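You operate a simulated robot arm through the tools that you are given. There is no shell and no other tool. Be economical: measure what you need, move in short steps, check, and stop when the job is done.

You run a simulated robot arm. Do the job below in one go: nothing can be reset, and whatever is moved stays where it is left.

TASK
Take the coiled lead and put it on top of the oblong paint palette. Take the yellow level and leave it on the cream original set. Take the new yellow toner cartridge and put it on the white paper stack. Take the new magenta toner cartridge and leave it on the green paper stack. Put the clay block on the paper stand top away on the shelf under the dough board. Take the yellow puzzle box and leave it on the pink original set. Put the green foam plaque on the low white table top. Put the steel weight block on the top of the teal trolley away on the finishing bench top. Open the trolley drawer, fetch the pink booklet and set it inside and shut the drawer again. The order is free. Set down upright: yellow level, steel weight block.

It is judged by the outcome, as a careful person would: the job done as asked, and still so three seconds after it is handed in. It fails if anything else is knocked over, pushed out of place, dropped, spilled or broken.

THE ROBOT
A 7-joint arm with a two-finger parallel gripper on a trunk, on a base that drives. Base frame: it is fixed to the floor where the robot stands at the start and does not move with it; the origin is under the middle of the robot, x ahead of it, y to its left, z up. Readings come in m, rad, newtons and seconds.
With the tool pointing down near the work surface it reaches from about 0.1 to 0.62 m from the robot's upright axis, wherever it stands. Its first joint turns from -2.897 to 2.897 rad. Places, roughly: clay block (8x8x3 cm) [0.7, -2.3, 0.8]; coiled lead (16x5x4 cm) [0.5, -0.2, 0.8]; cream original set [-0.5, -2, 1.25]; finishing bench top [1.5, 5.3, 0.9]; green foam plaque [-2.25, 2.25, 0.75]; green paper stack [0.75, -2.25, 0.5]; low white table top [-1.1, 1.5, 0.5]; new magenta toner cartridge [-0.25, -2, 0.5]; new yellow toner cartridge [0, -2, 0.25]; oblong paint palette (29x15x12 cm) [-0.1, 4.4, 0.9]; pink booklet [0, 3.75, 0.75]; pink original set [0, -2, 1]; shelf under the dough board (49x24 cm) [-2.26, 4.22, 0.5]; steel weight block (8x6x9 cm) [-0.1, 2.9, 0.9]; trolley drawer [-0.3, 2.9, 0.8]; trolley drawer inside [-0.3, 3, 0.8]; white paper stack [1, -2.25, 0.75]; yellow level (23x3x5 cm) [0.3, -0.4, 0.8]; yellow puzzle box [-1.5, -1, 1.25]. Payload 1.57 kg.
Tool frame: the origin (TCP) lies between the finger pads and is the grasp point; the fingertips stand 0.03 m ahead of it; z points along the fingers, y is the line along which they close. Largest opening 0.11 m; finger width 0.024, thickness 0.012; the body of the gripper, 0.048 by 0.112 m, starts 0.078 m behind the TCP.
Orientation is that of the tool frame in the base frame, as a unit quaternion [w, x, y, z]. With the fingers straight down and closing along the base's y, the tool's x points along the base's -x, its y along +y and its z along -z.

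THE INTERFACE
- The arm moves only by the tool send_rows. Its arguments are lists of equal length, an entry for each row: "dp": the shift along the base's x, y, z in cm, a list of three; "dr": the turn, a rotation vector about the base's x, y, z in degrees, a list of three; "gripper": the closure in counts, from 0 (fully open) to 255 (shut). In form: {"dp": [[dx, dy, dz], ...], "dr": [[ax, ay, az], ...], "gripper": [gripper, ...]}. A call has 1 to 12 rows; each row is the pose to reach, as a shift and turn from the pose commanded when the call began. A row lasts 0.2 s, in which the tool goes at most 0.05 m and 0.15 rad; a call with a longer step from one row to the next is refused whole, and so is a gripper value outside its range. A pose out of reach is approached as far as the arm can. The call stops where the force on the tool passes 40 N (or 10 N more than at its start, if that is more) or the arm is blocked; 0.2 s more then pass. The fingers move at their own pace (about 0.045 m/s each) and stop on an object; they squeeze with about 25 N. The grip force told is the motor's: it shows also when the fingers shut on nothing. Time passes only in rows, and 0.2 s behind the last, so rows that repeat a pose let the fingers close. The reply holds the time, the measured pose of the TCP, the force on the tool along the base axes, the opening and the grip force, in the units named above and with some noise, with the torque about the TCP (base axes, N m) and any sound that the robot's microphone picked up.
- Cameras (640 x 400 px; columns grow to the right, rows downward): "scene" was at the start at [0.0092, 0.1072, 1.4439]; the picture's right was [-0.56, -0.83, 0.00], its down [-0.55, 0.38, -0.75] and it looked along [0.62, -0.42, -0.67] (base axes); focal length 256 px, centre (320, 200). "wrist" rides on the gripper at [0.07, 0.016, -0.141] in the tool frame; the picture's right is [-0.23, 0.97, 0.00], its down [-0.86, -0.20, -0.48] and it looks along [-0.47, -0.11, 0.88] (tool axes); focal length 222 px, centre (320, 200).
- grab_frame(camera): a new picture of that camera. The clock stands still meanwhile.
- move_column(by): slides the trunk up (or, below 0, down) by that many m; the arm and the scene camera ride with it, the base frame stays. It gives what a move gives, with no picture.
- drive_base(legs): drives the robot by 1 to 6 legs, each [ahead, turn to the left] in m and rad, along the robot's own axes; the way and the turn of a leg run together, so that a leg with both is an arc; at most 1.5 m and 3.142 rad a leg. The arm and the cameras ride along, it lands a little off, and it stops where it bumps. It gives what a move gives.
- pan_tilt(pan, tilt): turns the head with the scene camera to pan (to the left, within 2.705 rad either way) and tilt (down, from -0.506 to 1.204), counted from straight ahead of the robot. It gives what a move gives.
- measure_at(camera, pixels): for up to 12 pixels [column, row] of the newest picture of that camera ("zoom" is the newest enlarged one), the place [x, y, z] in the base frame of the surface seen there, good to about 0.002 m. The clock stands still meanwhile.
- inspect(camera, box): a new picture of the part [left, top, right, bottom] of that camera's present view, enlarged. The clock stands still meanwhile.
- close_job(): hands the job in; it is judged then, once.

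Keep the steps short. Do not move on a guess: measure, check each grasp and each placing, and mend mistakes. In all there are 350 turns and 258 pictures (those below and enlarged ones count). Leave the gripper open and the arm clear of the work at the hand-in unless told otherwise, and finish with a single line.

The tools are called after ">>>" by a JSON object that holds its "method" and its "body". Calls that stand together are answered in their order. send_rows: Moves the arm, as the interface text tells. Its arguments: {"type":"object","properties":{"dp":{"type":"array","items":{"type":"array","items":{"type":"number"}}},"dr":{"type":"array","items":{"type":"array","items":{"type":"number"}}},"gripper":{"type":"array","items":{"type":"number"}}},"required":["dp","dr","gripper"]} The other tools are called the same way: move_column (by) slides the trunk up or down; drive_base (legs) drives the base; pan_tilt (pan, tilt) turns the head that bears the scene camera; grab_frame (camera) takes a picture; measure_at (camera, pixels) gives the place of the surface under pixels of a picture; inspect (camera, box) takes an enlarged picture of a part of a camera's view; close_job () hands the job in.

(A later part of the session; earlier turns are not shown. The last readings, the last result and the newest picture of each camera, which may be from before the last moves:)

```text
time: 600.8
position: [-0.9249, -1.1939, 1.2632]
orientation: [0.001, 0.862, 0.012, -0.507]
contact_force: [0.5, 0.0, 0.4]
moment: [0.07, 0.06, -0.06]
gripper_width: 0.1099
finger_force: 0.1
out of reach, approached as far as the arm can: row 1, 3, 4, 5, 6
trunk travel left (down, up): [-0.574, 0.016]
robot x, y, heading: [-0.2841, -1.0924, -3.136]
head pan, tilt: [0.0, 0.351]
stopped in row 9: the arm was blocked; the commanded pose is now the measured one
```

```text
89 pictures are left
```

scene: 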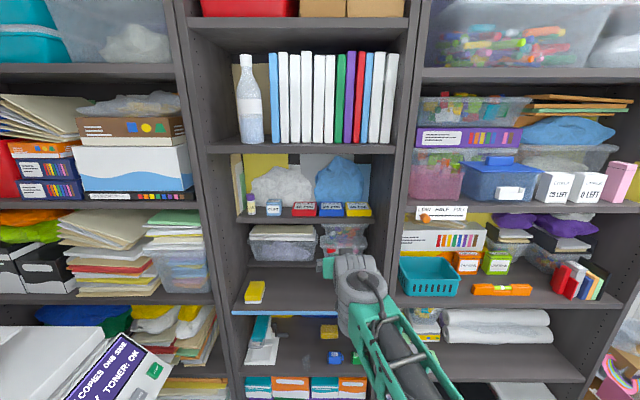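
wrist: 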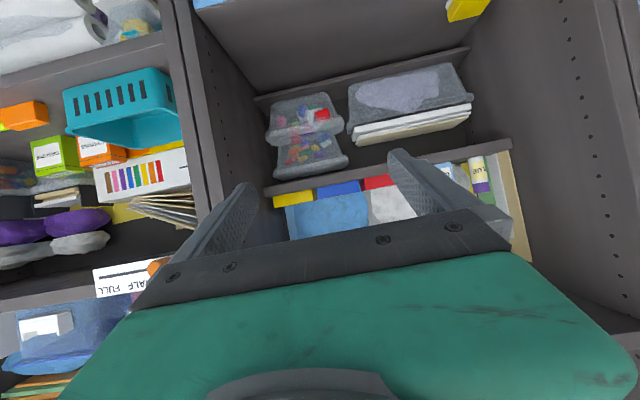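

Now the yellow puzzle box is visible at (358,209) beside the blue one. Enlarging and measuring it.

>>> {"method": "inspect", "body": {"camera": "scene", "box": [235, 150, 405, 270]}}

>>> {"method": "inspect", "body": {"camera": "scene", "box": [310, 190, 390, 240]}}

>>> {"method": "measure_at", "body": {"camera": "zoom", "pixels": [[290, 105], [430, 105], [300, 130], [430, 130], [360, 145], [360, 120], [430, 160], [280, 130], [475, 130], [500, 100], [290, 160], [360, 175]]}}

```text
3.33 times, centred on (320, 210) of scene
```

zoom: 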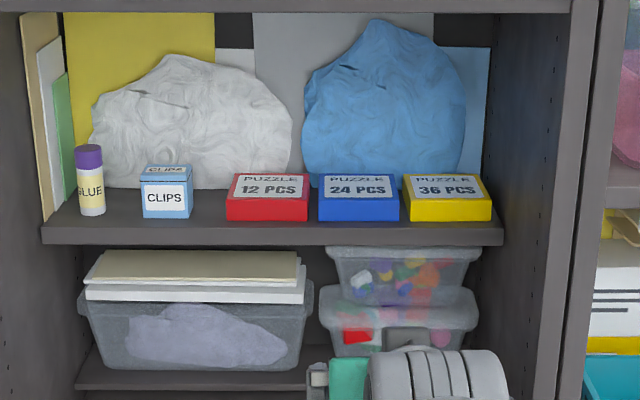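

```text
8.00 times, centred on (350, 215) of scene
```

zoom: 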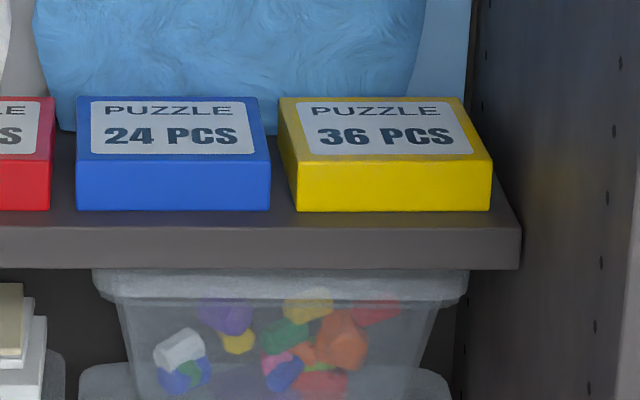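

```text
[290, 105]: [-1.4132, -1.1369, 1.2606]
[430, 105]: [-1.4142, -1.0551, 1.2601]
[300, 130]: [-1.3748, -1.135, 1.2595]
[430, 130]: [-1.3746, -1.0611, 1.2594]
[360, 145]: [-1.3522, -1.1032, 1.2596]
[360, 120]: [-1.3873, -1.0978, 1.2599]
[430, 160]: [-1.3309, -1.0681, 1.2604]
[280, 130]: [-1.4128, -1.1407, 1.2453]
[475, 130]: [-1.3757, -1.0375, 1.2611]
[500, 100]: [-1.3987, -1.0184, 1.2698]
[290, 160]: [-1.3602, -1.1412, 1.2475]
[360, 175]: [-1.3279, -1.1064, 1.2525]
```

The yellow box is 10.4 cm wide (y -1.141 to -1.037), top z 1.26, front x -1.327, with about 1.4 cm to the blue one. It's a tight fit for the fingers, so I need accurate numbers and a check of the floor ahead for the bottle packs.

>>> {"method": "pan_tilt", "body": {"pan": 0.0, "tilt": 0.95}}

>>> {"method": "grab_frame", "body": {"camera": "scene"}}

```text
time: 601.8
position: [-0.9273, -1.1901, 1.2639]
orientation: [0.0, 0.863, 0.01, -0.505]
contact_force: [0.2, -0.5, 0.4]
moment: [0.02, 0.0, 0.02]
gripper_width: 0.1099
finger_force: 0.1
trunk travel left (down, up): [-0.574, 0.016]
robot x, y, heading: [-0.2863, -1.0946, -3.133]
head pan, tilt: [0.0, 0.949]
```

```text
86 pictures are left
```

scene: 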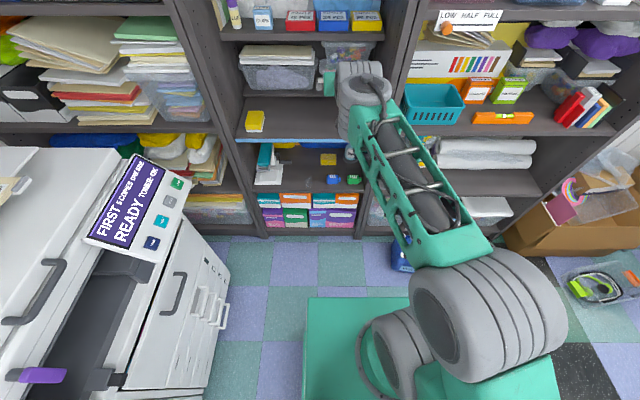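

>>> {"method": "measure_at", "body": {"camera": "scene", "pixels": [[400, 255], [398, 268], [300, 220], [250, 180], [350, 225], [200, 230], [240, 240], [300, 245], [220, 310], [405, 150], [365, 45], [330, 40]]}}

```text
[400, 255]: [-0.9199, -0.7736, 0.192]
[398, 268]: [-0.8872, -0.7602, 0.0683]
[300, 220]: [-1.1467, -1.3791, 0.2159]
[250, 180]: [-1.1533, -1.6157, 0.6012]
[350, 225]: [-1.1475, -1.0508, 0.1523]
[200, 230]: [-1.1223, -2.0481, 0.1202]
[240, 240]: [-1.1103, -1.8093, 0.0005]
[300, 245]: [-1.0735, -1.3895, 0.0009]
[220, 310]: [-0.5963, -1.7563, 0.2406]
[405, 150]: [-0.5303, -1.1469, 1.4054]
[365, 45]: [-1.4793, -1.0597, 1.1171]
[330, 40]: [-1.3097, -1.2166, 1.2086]
```

The blue bottle pack is at (-0.89,-0.77), clear of my path at y -1.1. I'll shift the tool to the box's centreline, raise a little and drive 0.2 m forward for a close look.

>>> {"method": "send_rows", "body": {"dp": [[0, 4, 1], [0, 8, 2], [0, 10, 3]], "dr": [[0, 0, -0.5], [0, 0, -0.9], [0, 0, -0.9]], "gripper": [0, 0, 0]}}

>>> {"method": "drive_base", "body": {"legs": [[0.2, 0]]}}

>>> {"method": "grab_frame", "body": {"camera": "wrist"}}

```text
time: 602.6
position: [-0.9256, -1.0867, 1.2997]
orientation: [-0.003, 0.861, 0.002, -0.509]
contact_force: [0.0, -0.3, 1.0]
moment: [-0.01, 0.01, 0.02]
gripper_width: 0.1099
finger_force: 0.0
trunk travel left (down, up): [-0.574, 0.016]
robot x, y, heading: [-0.2858, -1.097, -3.136]
head pan, tilt: [0.0, 0.949]
```

```text
time: 604.2
position: [-1.1187, -1.0864, 1.2978]
orientation: [-0.004, 0.863, -0.002, -0.506]
contact_force: [0.0, -0.1, 0.5]
moment: [0.0, 0.0, -0.04]
gripper_width: 0.1096
finger_force: 0.1
trunk travel left (down, up): [-0.574, 0.016]
robot x, y, heading: [-0.4797, -1.0946, -3.141]
head pan, tilt: [0.0, 0.949]
stopped in leg 1: the force on the tool passed its limit at 69 N (the readings are from after the stop); the commanded pose is now the measured one
```

```text
85 pictures are left
```

wrist: 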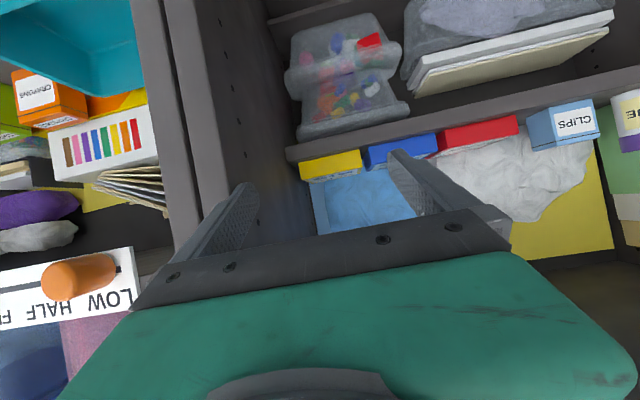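

The open right finger bumped the shelf's upright. I'll back off 4 cm and measure the upright, the gap and the box exactly.

>>> {"method": "drive_base", "body": {"legs": [[-0.05, 0]]}}

>>> {"method": "inspect", "body": {"camera": "wrist", "box": [150, 70, 550, 240]}}

>>> {"method": "measure_at", "body": {"camera": "wrist", "pixels": [[200, 150], [180, 100], [235, 100], [225, 160], [255, 120], [270, 110], [210, 60], [265, 80], [280, 165], [245, 150], [190, 170], [170, 40]]}}

```text
time: 605.1
position: [-1.0698, -1.0845, 1.2997]
orientation: [-0.004, 0.863, -0.002, -0.506]
contact_force: [0.7, 0.0, 1.1]
moment: [0.04, 0.01, -0.01]
gripper_width: 0.1098
finger_force: 0.0
trunk travel left (down, up): [-0.574, 0.016]
robot x, y, heading: [-0.4333, -1.0996, -3.138]
head pan, tilt: [0.0, 0.949]
```

```text
1.60 times, centred on (350, 155) of wrist
```

zoom: 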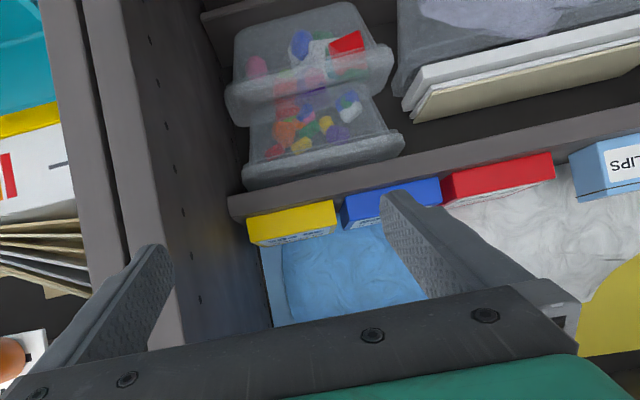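

```text
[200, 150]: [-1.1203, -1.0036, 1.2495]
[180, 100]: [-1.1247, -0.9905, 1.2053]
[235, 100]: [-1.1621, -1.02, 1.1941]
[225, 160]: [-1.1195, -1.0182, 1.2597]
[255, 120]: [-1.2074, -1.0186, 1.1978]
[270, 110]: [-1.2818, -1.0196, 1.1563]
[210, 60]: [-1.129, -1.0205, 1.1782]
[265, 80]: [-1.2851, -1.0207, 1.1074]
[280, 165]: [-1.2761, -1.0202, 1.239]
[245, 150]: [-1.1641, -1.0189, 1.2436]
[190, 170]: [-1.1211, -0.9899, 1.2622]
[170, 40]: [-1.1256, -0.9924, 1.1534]
```

>>> {"method": "inspect", "body": {"camera": "wrist", "box": [290, 150, 440, 240]}}

>>> {"method": "measure_at", "body": {"camera": "zoom", "pixels": [[75, 200], [60, 190], [230, 165], [245, 165], [262, 165], [100, 215], [200, 195], [300, 175], [420, 110], [70, 230], [240, 200], [150, 140]]}}

```text
4.27 times, centred on (365, 195) of wrist
```

zoom: 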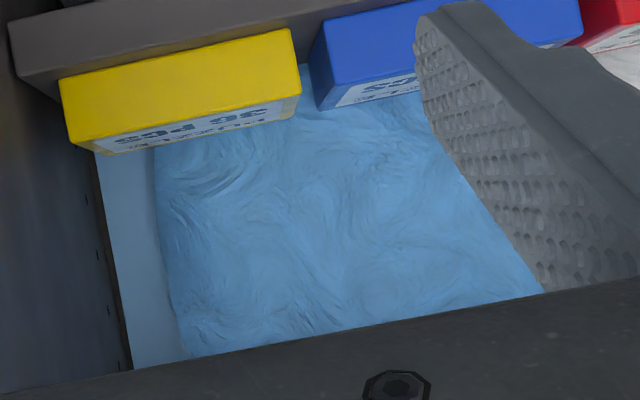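

```text
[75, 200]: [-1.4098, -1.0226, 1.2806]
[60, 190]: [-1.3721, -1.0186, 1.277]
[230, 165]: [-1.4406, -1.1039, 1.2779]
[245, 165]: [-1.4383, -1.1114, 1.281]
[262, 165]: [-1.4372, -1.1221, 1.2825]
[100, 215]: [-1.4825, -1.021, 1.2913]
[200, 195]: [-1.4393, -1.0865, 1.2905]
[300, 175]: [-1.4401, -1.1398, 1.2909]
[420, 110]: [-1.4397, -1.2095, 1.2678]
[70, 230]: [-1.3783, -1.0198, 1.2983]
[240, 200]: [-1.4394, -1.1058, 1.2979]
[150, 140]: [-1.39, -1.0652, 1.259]
```

>>> {"method": "measure_at", "body": {"camera": "zoom", "pixels": [[66, 110], [70, 125], [290, 50], [294, 70], [312, 60], [320, 90], [316, 75], [180, 90], [60, 80], [100, 60], [300, 85], [235, 45]]}}

```text
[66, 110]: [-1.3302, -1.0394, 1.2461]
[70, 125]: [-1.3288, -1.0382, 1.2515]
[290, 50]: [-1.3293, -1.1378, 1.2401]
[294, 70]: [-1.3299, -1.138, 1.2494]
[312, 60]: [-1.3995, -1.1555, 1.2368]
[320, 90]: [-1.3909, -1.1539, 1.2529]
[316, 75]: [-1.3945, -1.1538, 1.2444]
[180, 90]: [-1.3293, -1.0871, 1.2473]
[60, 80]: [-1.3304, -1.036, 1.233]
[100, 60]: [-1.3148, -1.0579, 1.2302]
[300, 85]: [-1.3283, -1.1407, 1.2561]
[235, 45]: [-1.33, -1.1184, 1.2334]
```

Clearances: upright face at y -1.0195, box -1.036 to -1.1395, blue box edge -1.154. Side fingers won't fit in there. Instead I'll press closed fingertips on the box's top and drag it out about 4.5 cm and 0.9 cm sideways, past the blue box, then grip its sides.

>>> {"method": "send_rows", "body": {"dp": [[0, -0.7, 1], [0, -0.7, 1.5], [0, -0.7, 1.5], [0, -0.7, 1.5], [0, -0.7, 1.5], [0, -0.7, 1.5]], "dr": [[0, 0, 0], [0, 0, 0], [0, 0, 0], [0, 0, 0], [0, 0, 0], [0, 0, 0]], "gripper": [255, 255, 255, 255, 255, 255]}}

>>> {"method": "drive_base", "body": {"legs": [[0.2, 0]]}}

>>> {"method": "grab_frame", "body": {"camera": "wrist"}}

```text
time: 606.5
position: [-1.072, -1.0921, 1.3146]
orientation: [-0.004, 0.863, -0.002, -0.506]
contact_force: [-0.6, 0.9, -0.1]
moment: [-0.03, 0.01, 0.01]
gripper_width: 0.0001
finger_force: 7.8
trunk travel left (down, up): [-0.574, 0.016]
robot x, y, heading: [-0.4297, -1.0954, -3.138]
head pan, tilt: [0.0, 0.949]
```

```text
time: 608.1
position: [-1.2719, -1.0929, 1.3129]
orientation: [-0.003, 0.863, -0.001, -0.505]
contact_force: [0.3, 0.8, -0.2]
moment: [-0.03, 0.01, 0.0]
gripper_width: 0.0
finger_force: 21.6
trunk travel left (down, up): [-0.574, 0.016]
robot x, y, heading: [-0.6286, -1.0945, -3.14]
head pan, tilt: [0.0, 0.949]
```

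```text
82 pictures are left
```

wrist: 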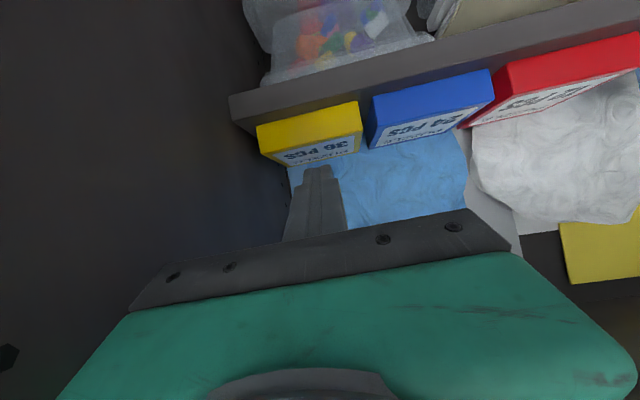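

Clear of the upright. Moving 0.1 m further so the tips are over the box, then lowering onto it.

>>> {"method": "drive_base", "body": {"legs": [[0.1, 0]]}}

>>> {"method": "send_rows", "body": {"dp": [[0, 0, -1], [0, 0, -2]], "dr": [[0, 0, 0], [0, 0, 0]], "gripper": [255, 255]}}

>>> {"method": "grab_frame", "body": {"camera": "wrist"}}

```text
time: 609.2
position: [-1.3694, -1.0938, 1.3138]
orientation: [-0.004, 0.863, -0.002, -0.505]
contact_force: [-0.1, 0.0, -0.2]
moment: [-0.03, 0.0, -0.04]
gripper_width: 0.0
finger_force: 21.1
trunk travel left (down, up): [-0.574, 0.016]
robot x, y, heading: [-0.7317, -1.0963, -3.137]
head pan, tilt: [0.0, 0.949]
```

```text
time: 609.9
position: [-1.3694, -1.094, 1.2953]
orientation: [-0.004, 0.863, -0.003, -0.506]
contact_force: [0.0, -0.3, 0.2]
moment: [0.01, 0.0, 0.0]
gripper_width: 0.0
finger_force: 21.5
trunk travel left (down, up): [-0.574, 0.016]
robot x, y, heading: [-0.7298, -1.0979, -3.139]
head pan, tilt: [0.0, 0.949]
```

```text
81 pictures are left
```

wrist: 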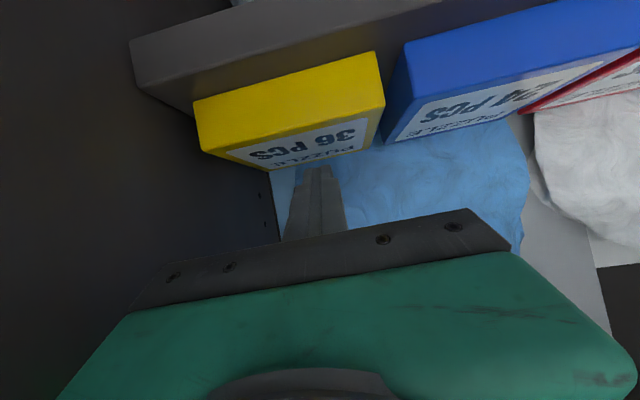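

Lowering onto the box top in millimetre steps to build a moderate press.

>>> {"method": "send_rows", "body": {"dp": [[0, 0, -0.6], [0, 0, -1.0]], "dr": [[0, 0, 0], [0, 0, 0]], "gripper": [255, 255]}}

>>> {"method": "send_rows", "body": {"dp": [[0, 0, -0.3], [0, 0, -0.5]], "dr": [[0, 0, 0], [0, 0, 0]], "gripper": [255, 255]}}

```text
time: 610.5
position: [-1.3706, -1.0927, 1.2847]
orientation: [-0.003, 0.862, -0.002, -0.507]
contact_force: [-1.3, 0.6, 2.9]
moment: [0.0, 0.07, 0.01]
gripper_width: 0.0
finger_force: 21.1
trunk travel left (down, up): [-0.574, 0.016]
robot x, y, heading: [-0.7293, -1.0964, -3.135]
head pan, tilt: [0.0, 0.949]
```

```text
time: 611.0
position: [-1.3691, -1.0932, 1.2846]
orientation: [-0.004, 0.86, -0.002, -0.51]
contact_force: [-4.0, -0.4, 20.8]
moment: [-0.01, 0.53, 0.14]
gripper_width: 0.0001
finger_force: 21.3
trunk travel left (down, up): [-0.574, 0.016]
robot x, y, heading: [-0.7335, -1.0994, -3.141]
head pan, tilt: [0.0, 0.949]
```

Pressing with about 21 N. I'll try a 1.5 cm drag toward me.

>>> {"method": "send_rows", "body": {"dp": [[0.5, 0, 0], [1.0, 0, 0], [1.5, 0, 0]], "dr": [[0, 0, 0], [0, 0, 0], [0, 0, 0]], "gripper": [255, 255, 255]}}

>>> {"method": "inspect", "body": {"camera": "wrist", "box": [120, 0, 560, 240]}}

```text
time: 611.9
position: [-1.355, -1.0926, 1.2838]
orientation: [-0.004, 0.86, -0.003, -0.51]
contact_force: [-11.3, -1.2, 27.6]
moment: [0.0, 0.84, -0.04]
gripper_width: 0.0
finger_force: 21.2
trunk travel left (down, up): [-0.574, 0.016]
robot x, y, heading: [-0.7292, -1.0972, -3.138]
head pan, tilt: [0.0, 0.949]
```

```text
1.45 times, centred on (340, 120) of wrist
```

zoom: 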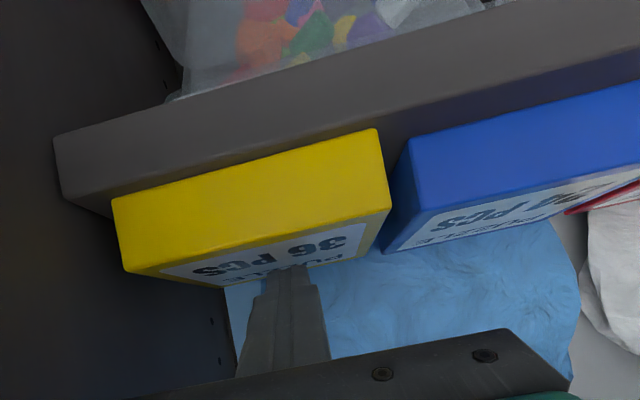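

It moves with the fingertips. Continuing: another 3.3 cm out and 0.9 cm toward -y.

>>> {"method": "send_rows", "body": {"dp": [[0.6, -0.1, 0], [1.2, -0.3, 0], [1.8, -0.5, 0], [2.4, -0.7, 0], [3.0, -0.9, 0], [3.3, -0.9, 0]], "dr": [[0, 0, 0], [0, 0, 0], [0, 0, 0], [0, 0, 0], [0, 0, 0], [0, 0, 0]], "gripper": [255, 255, 255, 255, 255, 255]}}

>>> {"method": "inspect", "body": {"camera": "wrist", "box": [120, 0, 560, 240]}}

```text
time: 613.2
position: [-1.3226, -1.1024, 1.2847]
orientation: [-0.003, 0.859, -0.001, -0.511]
contact_force: [-11.3, 0.6, 29.7]
moment: [0.05, 0.9, -0.02]
gripper_width: 0.0
finger_force: 21.4
trunk travel left (down, up): [-0.574, 0.016]
robot x, y, heading: [-0.7323, -1.0957, -3.138]
head pan, tilt: [0.0, 0.949]
```

```text
1.45 times, centred on (340, 120) of wrist
```

zoom: 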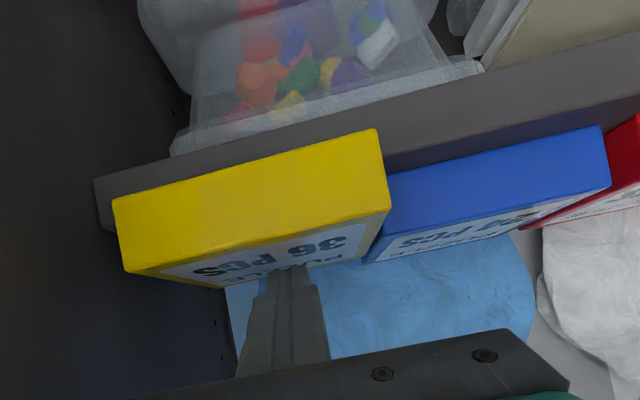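

The box now overhangs about 4.7 cm. I'll lift off gently, back the base 0.12 m, and measure it again.

>>> {"method": "send_rows", "body": {"dp": [[0, 0, 0.5], [0, 0, 1.5], [0, 0, 3], [0, 0, 3.5]], "dr": [[0, 0, 0], [0, 0, 0], [0, 0, 0], [0, 0, 0]], "gripper": [255, 255, 255, 255]}}

>>> {"method": "drive_base", "body": {"legs": [[-0.16, 0]]}}

>>> {"method": "inspect", "body": {"camera": "wrist", "box": [200, 60, 460, 240]}}

```text
time: 614.2
position: [-1.3201, -1.1023, 1.3133]
orientation: [-0.004, 0.863, -0.003, -0.505]
contact_force: [0.0, 0.3, 0.3]
moment: [-0.01, -0.02, -0.01]
gripper_width: 0.0
finger_force: 21.8
trunk travel left (down, up): [-0.574, 0.016]
robot x, y, heading: [-0.7311, -1.0923, -3.141]
head pan, tilt: [0.0, 0.949]
```

```text
time: 615.7
position: [-1.1531, -1.1004, 1.3156]
orientation: [-0.005, 0.862, -0.004, -0.507]
contact_force: [0.1, -0.1, 0.2]
moment: [0.03, 0.01, 0.0]
gripper_width: 0.0
finger_force: 21.6
trunk travel left (down, up): [-0.574, 0.016]
robot x, y, heading: [-0.5606, -1.0984, 3.139]
head pan, tilt: [0.0, 0.949]
```

```text
2.22 times, centred on (330, 150) of wrist
```

zoom: 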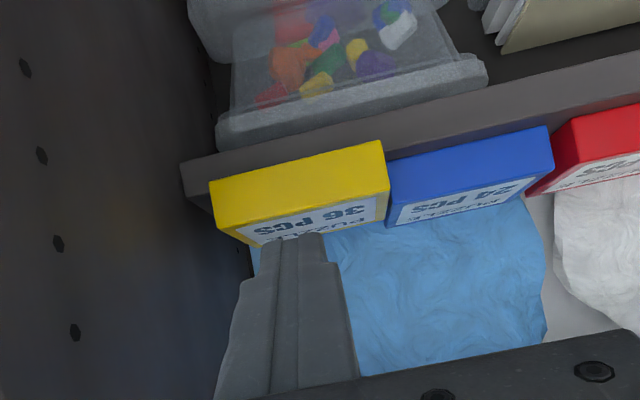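

>>> {"method": "measure_at", "body": {"camera": "zoom", "pixels": [[218, 200], [225, 220], [378, 155], [382, 180], [300, 190], [300, 170], [400, 190], [395, 215], [500, 150], [190, 185], [350, 190]]}}

```text
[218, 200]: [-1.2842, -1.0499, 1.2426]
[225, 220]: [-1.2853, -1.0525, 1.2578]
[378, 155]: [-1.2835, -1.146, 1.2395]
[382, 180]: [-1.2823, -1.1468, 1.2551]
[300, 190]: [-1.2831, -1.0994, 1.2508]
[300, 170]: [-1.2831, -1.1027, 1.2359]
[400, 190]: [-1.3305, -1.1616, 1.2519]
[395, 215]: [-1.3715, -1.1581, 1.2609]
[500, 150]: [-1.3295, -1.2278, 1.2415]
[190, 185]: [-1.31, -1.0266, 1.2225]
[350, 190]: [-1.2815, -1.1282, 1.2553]
```

The box is at y -1.047 to -1.1485, with its front at x -1.283, and the blue one hasn't moved. Now both fingers fit. I'll open, lower to z 1.257, centre at y -1.098, and advance.

>>> {"method": "send_rows", "body": {"dp": [[0, 0.2, 0], [0, 0.2, -2], [0, 0.2, -4], [0, 0.2, -5.8], [0, 0.2, -5.8], [0, 0.2, -5.8]], "dr": [[0, 0, 0], [0, 0, 0], [0, 0, 0], [0, 0, 0], [0, 0, 0], [0, 0, 0]], "gripper": [0, 0, 0, 0, 0, 0]}}

>>> {"method": "drive_base", "body": {"legs": [[0.08, 0]]}}

>>> {"method": "grab_frame", "body": {"camera": "wrist"}}

```text
time: 617.1
position: [-1.1534, -1.0991, 1.2575]
orientation: [-0.005, 0.863, -0.004, -0.506]
contact_force: [-0.2, -0.4, 0.1]
moment: [-0.01, 0.0, 0.02]
gripper_width: 0.1099
finger_force: 0.2
trunk travel left (down, up): [-0.574, 0.016]
robot x, y, heading: [-0.5642, -1.0964, 3.142]
head pan, tilt: [0.0, 0.949]
```

```text
time: 618.2
position: [-1.2352, -1.0984, 1.2567]
orientation: [-0.005, 0.863, -0.004, -0.506]
contact_force: [-0.9, -0.2, -0.1]
moment: [-0.01, 0.0, -0.03]
gripper_width: 0.1101
finger_force: 0.2
trunk travel left (down, up): [-0.574, 0.016]
robot x, y, heading: [-0.6434, -1.0959, 3.139]
head pan, tilt: [0.0, 0.949]
```

```text
77 pictures are left
```

wrist: 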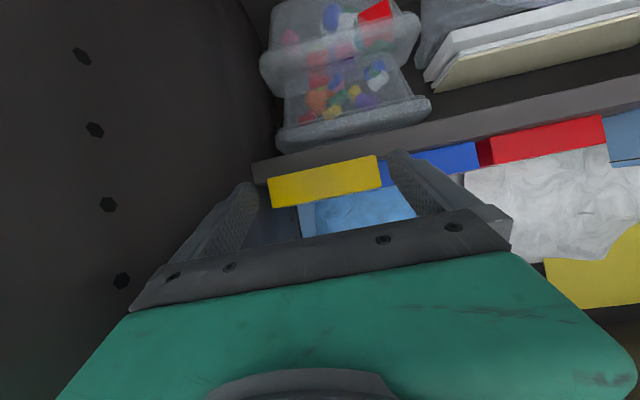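

>>> {"method": "measure_at", "body": {"camera": "wrist", "pixels": [[271, 190], [378, 165], [375, 180], [272, 200], [250, 200], [395, 170]]}}

>>> {"method": "send_rows", "body": {"dp": [[-1.5, 0, 0], [-3, 0, 0]], "dr": [[0, 0, 0], [0, 0, 0]], "gripper": [0, 0]}}

>>> {"method": "inspect", "body": {"camera": "wrist", "box": [200, 100, 460, 240]}}

```text
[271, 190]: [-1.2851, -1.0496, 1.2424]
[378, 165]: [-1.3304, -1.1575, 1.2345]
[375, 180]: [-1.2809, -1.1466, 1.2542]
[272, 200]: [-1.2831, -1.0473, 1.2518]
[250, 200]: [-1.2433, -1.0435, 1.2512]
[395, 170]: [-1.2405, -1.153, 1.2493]
```

```text
time: 618.8
position: [-1.2665, -1.0994, 1.258]
orientation: [-0.005, 0.863, -0.004, -0.505]
contact_force: [0.4, -0.3, -0.3]
moment: [0.03, -0.01, 0.04]
gripper_width: 0.1101
finger_force: 0.1
trunk travel left (down, up): [-0.574, 0.016]
robot x, y, heading: [-0.6392, -1.0987, 3.143]
head pan, tilt: [0.0, 0.949]
```

```text
2.46 times, centred on (330, 170) of wrist
```

zoom: 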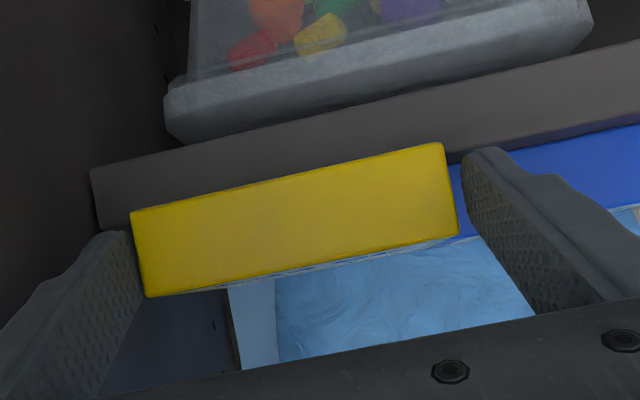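

The tips pass either side of the box without contact. Advance 2.2 cm more and close.

>>> {"method": "send_rows", "body": {"dp": [[-1.2, 0, 0], [-2.2, 0, 0], [-2.2, 0, 0]], "dr": [[0, 0, 0], [0, 0, 0], [0, 0, 0]], "gripper": [0, 0, 0]}}

>>> {"method": "send_rows", "body": {"dp": [[0, 0, 0], [0, 0, 0], [0, 0, 0]], "dr": [[0, 0, 0], [0, 0, 0], [0, 0, 0]], "gripper": [255, 255, 255]}}

>>> {"method": "inspect", "body": {"camera": "wrist", "box": [200, 100, 460, 240]}}

```text
time: 619.6
position: [-1.2856, -1.0977, 1.2573]
orientation: [-0.004, 0.862, -0.004, -0.507]
contact_force: [0.0, 0.8, 0.5]
moment: [-0.03, 0.0, -0.01]
gripper_width: 0.1099
finger_force: 0.1
trunk travel left (down, up): [-0.574, 0.016]
robot x, y, heading: [-0.644, -1.0951, 3.141]
head pan, tilt: [0.0, 0.949]
```

```text
time: 620.4
position: [-1.2867, -1.0984, 1.2568]
orientation: [-0.005, 0.863, -0.005, -0.506]
contact_force: [-0.7, 0.6, -0.9]
moment: [0.04, -0.02, -0.03]
gripper_width: 0.1053
finger_force: 24.9
trunk travel left (down, up): [-0.574, 0.016]
robot x, y, heading: [-0.6447, -1.0954, 3.142]
head pan, tilt: [0.0, 0.949]
```

```text
2.46 times, centred on (330, 170) of wrist
```

zoom: 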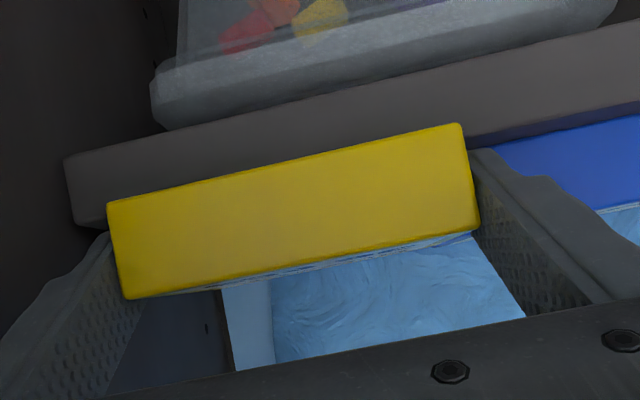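

Gripped at 0.105. I'll lift 2.5 cm and then draw it straight out with the base.

>>> {"method": "send_rows", "body": {"dp": [[0, 0, 0.7], [0, 0, 1.6], [0, 0, 2.5]], "dr": [[0, 0, 0], [0, 0, 0], [0, 0, 0]], "gripper": [255, 255, 255]}}

>>> {"method": "inspect", "body": {"camera": "wrist", "box": [200, 60, 460, 240]}}

```text
time: 621.2
position: [-1.2847, -1.0979, 1.28]
orientation: [-0.004, 0.862, -0.004, -0.506]
contact_force: [0.7, 0.3, -2.0]
moment: [0.02, -0.03, -0.03]
gripper_width: 0.1051
finger_force: 24.6
trunk travel left (down, up): [-0.574, 0.016]
robot x, y, heading: [-0.6455, -1.0961, 3.136]
head pan, tilt: [0.0, 0.949]
```

```text
2.22 times, centred on (330, 150) of wrist
```

zoom: 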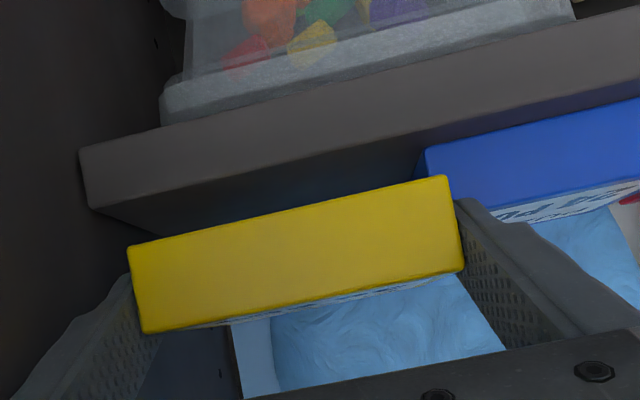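

Held. Backing out 0.45 m, then I'll head to the copier's left unit with the pink set.

>>> {"method": "drive_base", "body": {"legs": [[-0.4, 0]]}}

>>> {"method": "inspect", "body": {"camera": "wrist", "box": [160, 60, 480, 260]}}

>>> {"method": "pan_tilt", "body": {"pan": 0.05, "tilt": 0.5}}

>>> {"method": "grab_frame", "body": {"camera": "scene"}}

```text
time: 623.7
position: [-0.8825, -1.1048, 1.2811]
orientation: [0.0, 0.862, 0.003, -0.506]
contact_force: [0.1, 0.1, -1.0]
moment: [-0.01, -0.11, -0.03]
gripper_width: 0.1053
finger_force: 25.0
trunk travel left (down, up): [-0.574, 0.016]
robot x, y, heading: [-0.2456, -1.0934, -3.13]
head pan, tilt: [0.0, 0.949]
```

```text
2.00 times, centred on (320, 160) of wrist
```

zoom: 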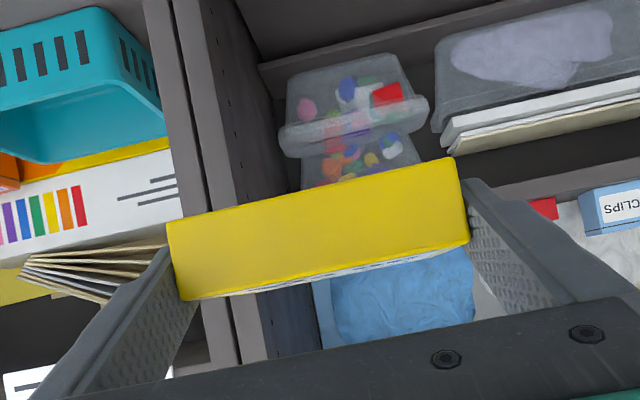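

```text
time: 624.6
position: [-0.8837, -1.1047, 1.2815]
orientation: [-0.001, 0.863, 0.002, -0.505]
contact_force: [0.2, 0.7, -2.4]
moment: [0.01, -0.09, -0.01]
gripper_width: 0.1054
finger_force: 24.8
trunk travel left (down, up): [-0.574, 0.016]
robot x, y, heading: [-0.2407, -1.0969, -3.127]
head pan, tilt: [0.051, 0.499]
```

```text
72 pictures are left
```

scene: 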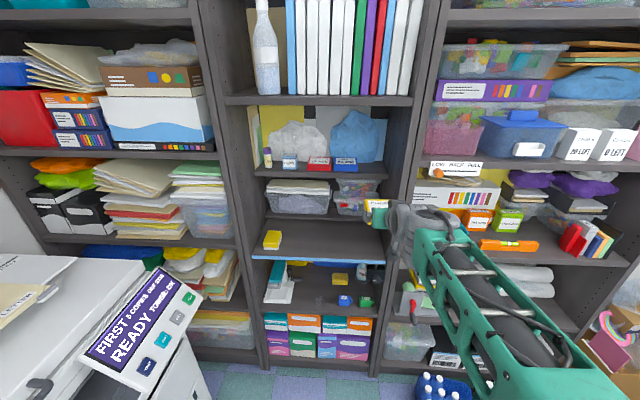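

The box is secure and nothing else has moved. Backing to x -0.08 and turning to face the copier.

>>> {"method": "drive_base", "body": {"legs": [[-0.165, 0], [0, 1.557]]}}

>>> {"method": "pan_tilt", "body": {"pan": 0.0, "tilt": 0.65}}

>>> {"method": "grab_frame", "body": {"camera": "scene"}}

```text
time: 629.8
position: [-0.0674, -1.7342, 1.2804]
orientation: [0.355, 0.611, 0.61, -0.36]
contact_force: [0.4, 0.4, -1.6]
moment: [0.07, -0.02, 0.02]
gripper_width: 0.1054
finger_force: 24.8
trunk travel left (down, up): [-0.574, 0.016]
robot x, y, heading: [-0.0756, -1.093, -1.57]
head pan, tilt: [0.051, 0.499]
```

```text
time: 630.5
position: [-0.0692, -1.7337, 1.2803]
orientation: [0.356, 0.61, 0.61, -0.359]
contact_force: [0.1, -0.5, -0.9]
moment: [0.08, 0.0, -0.03]
gripper_width: 0.1052
finger_force: 24.8
trunk travel left (down, up): [-0.574, 0.016]
robot x, y, heading: [-0.0756, -1.0899, -1.562]
head pan, tilt: [0.0, 0.649]
```

```text
71 pictures are left
```

scene: 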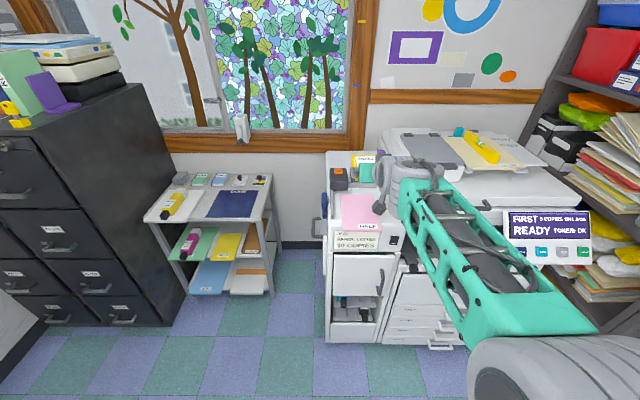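

>>> {"method": "inspect", "body": {"camera": "scene", "box": [310, 140, 420, 260]}}

>>> {"method": "measure_at", "body": {"camera": "scene", "pixels": [[343, 195], [342, 222], [383, 224], [375, 196], [360, 210], [338, 180], [358, 162], [365, 158], [360, 232], [388, 240]]}}

```text
3.33 times, centred on (365, 200) of scene
```

zoom: 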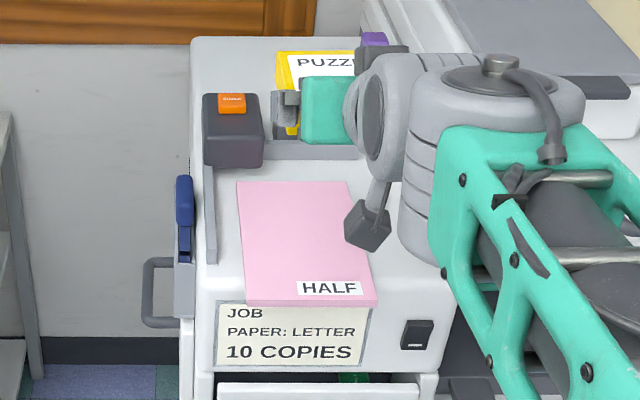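

```text
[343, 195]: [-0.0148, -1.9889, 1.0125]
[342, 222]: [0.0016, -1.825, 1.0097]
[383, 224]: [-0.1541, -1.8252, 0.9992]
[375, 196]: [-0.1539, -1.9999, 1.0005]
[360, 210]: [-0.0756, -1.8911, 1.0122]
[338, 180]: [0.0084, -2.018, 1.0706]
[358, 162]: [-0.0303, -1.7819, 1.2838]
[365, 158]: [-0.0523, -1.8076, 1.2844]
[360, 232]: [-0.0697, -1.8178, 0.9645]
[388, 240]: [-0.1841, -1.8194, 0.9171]
```

The pink set spans x -0.145 to 0.0, y -1.81 to -1.99, z 1.012. I'll drive 0.12 m forward and lower the trunk.

>>> {"method": "drive_base", "body": {"legs": [[0.12, 0]]}}

>>> {"method": "move_column", "body": {"by": -0.2}}

>>> {"method": "grab_frame", "body": {"camera": "wrist"}}

```text
time: 631.8
position: [-0.067, -1.859, 1.2812]
orientation: [0.356, 0.61, 0.61, -0.359]
contact_force: [0.1, -0.3, -2.9]
moment: [0.12, -0.02, 0.01]
gripper_width: 0.105
finger_force: 24.7
trunk travel left (down, up): [-0.574, 0.016]
robot x, y, heading: [-0.0736, -1.2165, -1.562]
head pan, tilt: [0.0, 0.649]
```

```text
time: 633.9
position: [-0.0674, -1.8586, 1.0818]
orientation: [0.356, 0.61, 0.61, -0.358]
contact_force: [0.2, 0.2, -1.7]
moment: [0.11, 0.01, -0.01]
gripper_width: 0.1047
finger_force: 24.9
trunk travel left (down, up): [-0.374, 0.216]
robot x, y, heading: [-0.075, -1.2159, -1.566]
head pan, tilt: [0.0, 0.649]
```

```text
69 pictures are left
```

wrist: 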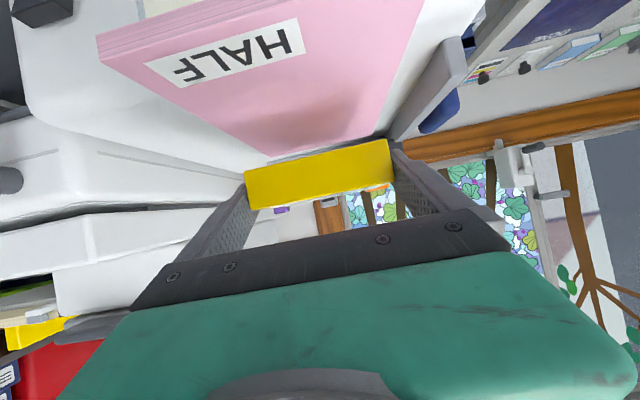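

>>> {"method": "send_rows", "body": {"dp": [[-0.8, 0, -1.5], [-0.8, 0, -3], [-0.8, 0, -3.6]], "dr": [[0, 0, 0], [0, 0, 0], [0, 0, 0]], "gripper": [255, 255, 255]}}

>>> {"method": "send_rows", "body": {"dp": [[0, 0, -0.3], [0, 0, -0.5]], "dr": [[0, 0, 0], [0, 0, 0]], "gripper": [255, 255]}}

>>> {"method": "inspect", "body": {"camera": "wrist", "box": [160, 60, 480, 260]}}

```text
time: 634.7
position: [-0.0739, -1.8567, 1.0432]
orientation: [0.355, 0.611, 0.61, -0.358]
contact_force: [0.6, -0.1, -1.8]
moment: [0.07, 0.02, 0.01]
gripper_width: 0.1048
finger_force: 25.2
trunk travel left (down, up): [-0.374, 0.216]
robot x, y, heading: [-0.0773, -1.2156, -1.567]
head pan, tilt: [0.0, 0.649]
```

```text
time: 635.3
position: [-0.0739, -1.8569, 1.0415]
orientation: [0.356, 0.61, 0.61, -0.359]
contact_force: [0.7, -0.4, -1.4]
moment: [0.06, -0.02, -0.02]
gripper_width: 0.105
finger_force: 25.2
trunk travel left (down, up): [-0.374, 0.216]
robot x, y, heading: [-0.0734, -1.2143, -1.561]
head pan, tilt: [0.0, 0.649]
```

```text
2.00 times, centred on (320, 160) of wrist
```

zoom: 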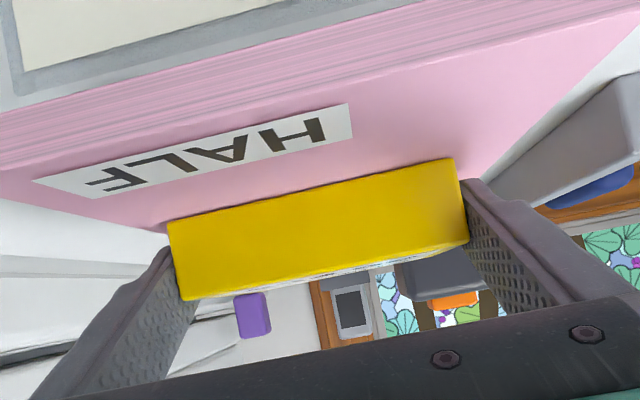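

Hovering just over the pink set. Small steps to contact.

>>> {"method": "send_rows", "body": {"dp": [[0, 0, -0.25], [0, 0, -0.4]], "dr": [[0, 0, 0], [0, 0, 0]], "gripper": [255, 255]}}

>>> {"method": "send_rows", "body": {"dp": [[0, 0, -0.2], [0, 0, -0.3]], "dr": [[0, 0, 0], [0, 0, 0]], "gripper": [255, 255]}}

```text
time: 635.9
position: [-0.0748, -1.8574, 1.0386]
orientation: [0.358, 0.609, 0.609, -0.36]
contact_force: [1.4, -1.0, 9.7]
moment: [0.09, -0.68, 0.0]
gripper_width: 0.1051
finger_force: 24.5
trunk travel left (down, up): [-0.374, 0.216]
robot x, y, heading: [-0.0761, -1.2121, -1.565]
head pan, tilt: [0.0, 0.649]
```

```text
time: 636.5
position: [-0.074, -1.8578, 1.0375]
orientation: [0.358, 0.609, 0.608, -0.362]
contact_force: [2.6, -2.9, 24.5]
moment: [-0.3, -0.37, 0.45]
gripper_width: 0.105
finger_force: 25.5
trunk travel left (down, up): [-0.374, 0.216]
robot x, y, heading: [-0.0718, -1.2174, -1.568]
head pan, tilt: [0.0, 0.649]
```

Firm contact. Ease 1.5 mm, open, and draw straight back.

>>> {"method": "send_rows", "body": {"dp": [[0, 0, 0.15], [0, 0, 0.15], [0, 0, 0.15], [0, 2, 0.3], [0, 5, 1], [0, 9, 2], [0, 13, 3]], "dr": [[0, 0, 0], [0, 0, 0], [0, 0, 0], [0, 0, 0], [0, 0, 0], [0, 0, 0], [0, 0, 0]], "gripper": [255, 0, 0, 0, 0, 0, 0]}}

>>> {"method": "inspect", "body": {"camera": "scene", "box": [290, 130, 450, 280]}}

```text
time: 638.1
position: [-0.0761, -1.7271, 1.0605]
orientation: [0.354, 0.611, 0.611, -0.357]
contact_force: [-0.2, -0.5, 0.3]
moment: [0.01, -0.03, 0.02]
gripper_width: 0.1099
finger_force: 0.0
trunk travel left (down, up): [-0.374, 0.216]
robot x, y, heading: [-0.0728, -1.2198, -1.562]
head pan, tilt: [0.0, 0.649]
```

```text
2.67 times, centred on (370, 205) of scene
```

zoom: 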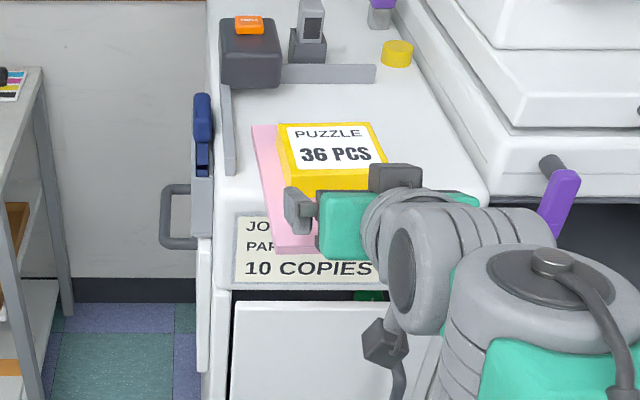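

The puzzle box rests on the pink set. Only the coiled lead remains. I'll back away and go round to stand southwest of the desk, aligned along the open diagonal between the cables and the right monitor.

>>> {"method": "drive_base", "body": {"legs": [[-0.15, 0], [0, -2.963], [0.387, 0]]}}

>>> {"method": "pan_tilt", "body": {"pan": -1.1, "tilt": 0.75}}

>>> {"method": "grab_frame", "body": {"camera": "scene"}}

```text
time: 648.6
position: [-0.1838, -0.1822, 1.0632]
orientation: [-0.336, 0.646, -0.573, -0.376]
contact_force: [0.4, -0.7, -0.3]
moment: [-0.04, 0.05, -0.01]
gripper_width: 0.11
finger_force: 0.1
trunk travel left (down, up): [-0.374, 0.216]
robot x, y, heading: [-0.1205, -0.6937, 1.698]
head pan, tilt: [0.0, 0.649]
```

```text
time: 649.9
position: [-0.1834, -0.1826, 1.063]
orientation: [-0.336, 0.646, -0.573, -0.376]
contact_force: [0.1, -0.5, -1.0]
moment: [-0.03, 0.03, 0.03]
gripper_width: 0.1097
finger_force: 0.1
trunk travel left (down, up): [-0.374, 0.216]
robot x, y, heading: [-0.1256, -0.693, 1.698]
head pan, tilt: [-1.1, 0.75]
```

```text
66 pictures are left
```

scene: 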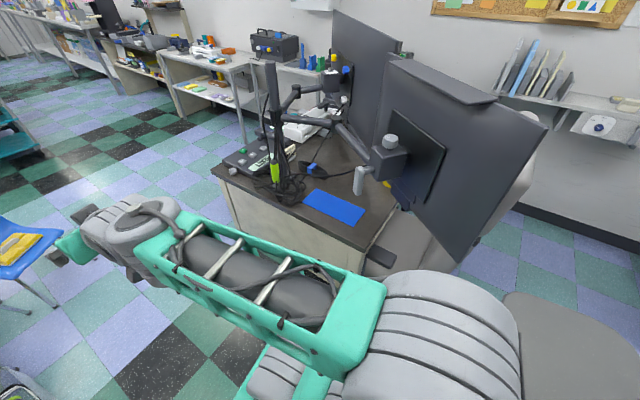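

A good view of the work area: the lead with its blue tie is at about (313,170), and a grey lever hangs near (360,180). I'll zoom and measure these.

>>> {"method": "inspect", "body": {"camera": "scene", "box": [230, 90, 420, 240]}}

>>> {"method": "measure_at", "body": {"camera": "zoom", "pixels": [[280, 190], [325, 195], [225, 170], [265, 165], [440, 205], [420, 230], [395, 130], [320, 105], [180, 215], [340, 265], [230, 220], [290, 225]]}}

```text
2.67 times, centred on (325, 165) of scene
```

zoom: 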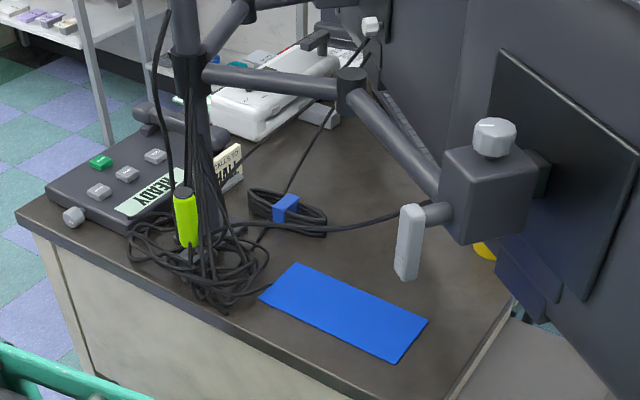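

```text
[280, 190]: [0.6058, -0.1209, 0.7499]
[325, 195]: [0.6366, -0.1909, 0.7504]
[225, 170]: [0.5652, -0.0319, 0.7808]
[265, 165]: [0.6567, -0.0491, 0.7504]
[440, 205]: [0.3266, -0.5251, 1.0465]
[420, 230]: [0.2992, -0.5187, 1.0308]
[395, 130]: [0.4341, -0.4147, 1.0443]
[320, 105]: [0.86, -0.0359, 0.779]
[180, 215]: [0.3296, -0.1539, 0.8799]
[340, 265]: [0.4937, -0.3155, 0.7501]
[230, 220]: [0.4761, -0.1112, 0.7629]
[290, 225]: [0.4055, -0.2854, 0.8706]
```

A cable rises from the pile toward the lever and may cross my approach. I'll trace it closely.

>>> {"method": "inspect", "body": {"camera": "scene", "box": [275, 140, 385, 215]}}

>>> {"method": "measure_at", "body": {"camera": "zoom", "pixels": [[60, 185], [90, 198], [120, 212], [150, 219], [200, 219], [250, 213], [300, 205], [350, 195], [400, 180], [150, 165], [100, 150], [220, 175]]}}

```text
5.33 times, centred on (330, 178) of scene
```

zoom: 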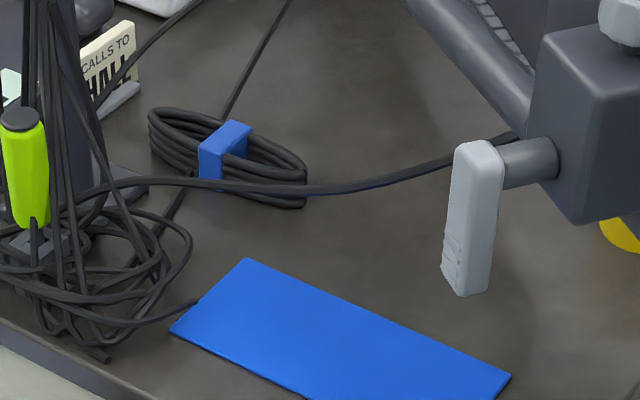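

```text
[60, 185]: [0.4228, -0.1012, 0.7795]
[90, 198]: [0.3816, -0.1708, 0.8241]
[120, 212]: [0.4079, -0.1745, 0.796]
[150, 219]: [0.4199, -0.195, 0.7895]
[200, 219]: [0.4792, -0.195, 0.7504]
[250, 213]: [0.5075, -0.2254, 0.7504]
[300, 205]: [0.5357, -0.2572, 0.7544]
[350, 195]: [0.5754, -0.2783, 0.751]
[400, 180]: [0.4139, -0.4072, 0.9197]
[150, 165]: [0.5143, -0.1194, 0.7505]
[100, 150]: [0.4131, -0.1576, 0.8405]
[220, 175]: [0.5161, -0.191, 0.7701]
```

>>> {"method": "measure_at", "body": {"camera": "zoom", "pixels": [[130, 183], [160, 181], [190, 183], [215, 186], [250, 189], [285, 190], [315, 190], [345, 187], [375, 181], [405, 173], [435, 164], [505, 138]]}}

```text
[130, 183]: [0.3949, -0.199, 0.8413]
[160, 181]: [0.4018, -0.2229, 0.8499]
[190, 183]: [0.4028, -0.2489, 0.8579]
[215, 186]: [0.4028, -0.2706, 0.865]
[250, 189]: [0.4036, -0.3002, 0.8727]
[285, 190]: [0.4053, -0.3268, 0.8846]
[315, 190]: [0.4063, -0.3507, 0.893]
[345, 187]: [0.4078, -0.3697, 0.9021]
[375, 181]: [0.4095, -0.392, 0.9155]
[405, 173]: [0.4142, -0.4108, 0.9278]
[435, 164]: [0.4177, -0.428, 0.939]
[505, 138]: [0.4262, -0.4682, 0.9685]
```

The rising cable runs at x≈0.40, z 0.84–0.94, and the beams are at z 1.03. A tool line 55° below horizontal along direction (0.85,0.53) passes between them with several centimetres each side. I'll move the base to (-0.07,-0.56), heading 0.555.

>>> {"method": "drive_base", "body": {"legs": [[0, -0.525], [0.149, 0], [0, -0.618]]}}

>>> {"method": "grab_frame", "body": {"camera": "wrist"}}

```text
time: 654.4
position: [0.372, -0.281, 1.0641]
orientation: [0.486, -0.237, 0.83, 0.137]
contact_force: [0.0, -0.1, -0.5]
moment: [-0.02, 0.04, 0.03]
gripper_width: 0.11
finger_force: 0.0
trunk travel left (down, up): [-0.374, 0.216]
robot x, y, heading: [-0.0671, -0.5575, 0.559]
head pan, tilt: [-1.1, 0.75]
```

```text
63 pictures are left
```

wrist: 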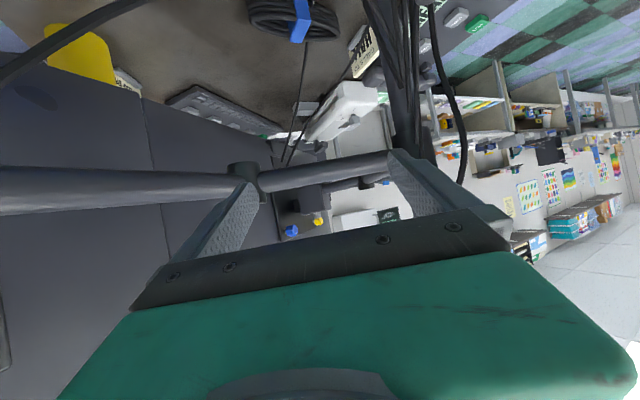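

The tool already points along the right diagonal. I'll pitch it 26° further down to 55° and settle on the approach line at (0.356,-0.291,1.072).

>>> {"method": "send_rows", "body": {"dp": [[-0.5, -0.3, 0.3], [-1, -0.6, 0.6], [-1.6, -1, 0.8], [-1.6, -1, 0.8]], "dr": [[-3.6, 5.8, 0], [-7.2, 11.6, 0], [-10.8, 17.4, 0], [-13.7, 22, 0]], "gripper": [0, 0, 0, 0]}}

>>> {"method": "grab_frame", "body": {"camera": "wrist"}}

```text
time: 655.4
position: [0.3554, -0.2919, 1.0705]
orientation: [0.287, -0.262, 0.918, 0.079]
contact_force: [-0.2, 0.3, -0.1]
moment: [0.01, -0.04, 0.0]
gripper_width: 0.11
finger_force: 0.0
trunk travel left (down, up): [-0.374, 0.216]
robot x, y, heading: [-0.0629, -0.554, 0.56]
head pan, tilt: [-1.1, 0.75]
```

```text
62 pictures are left
```

wrist: 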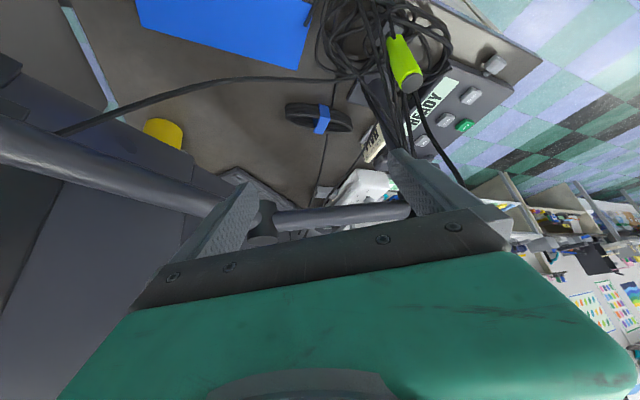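

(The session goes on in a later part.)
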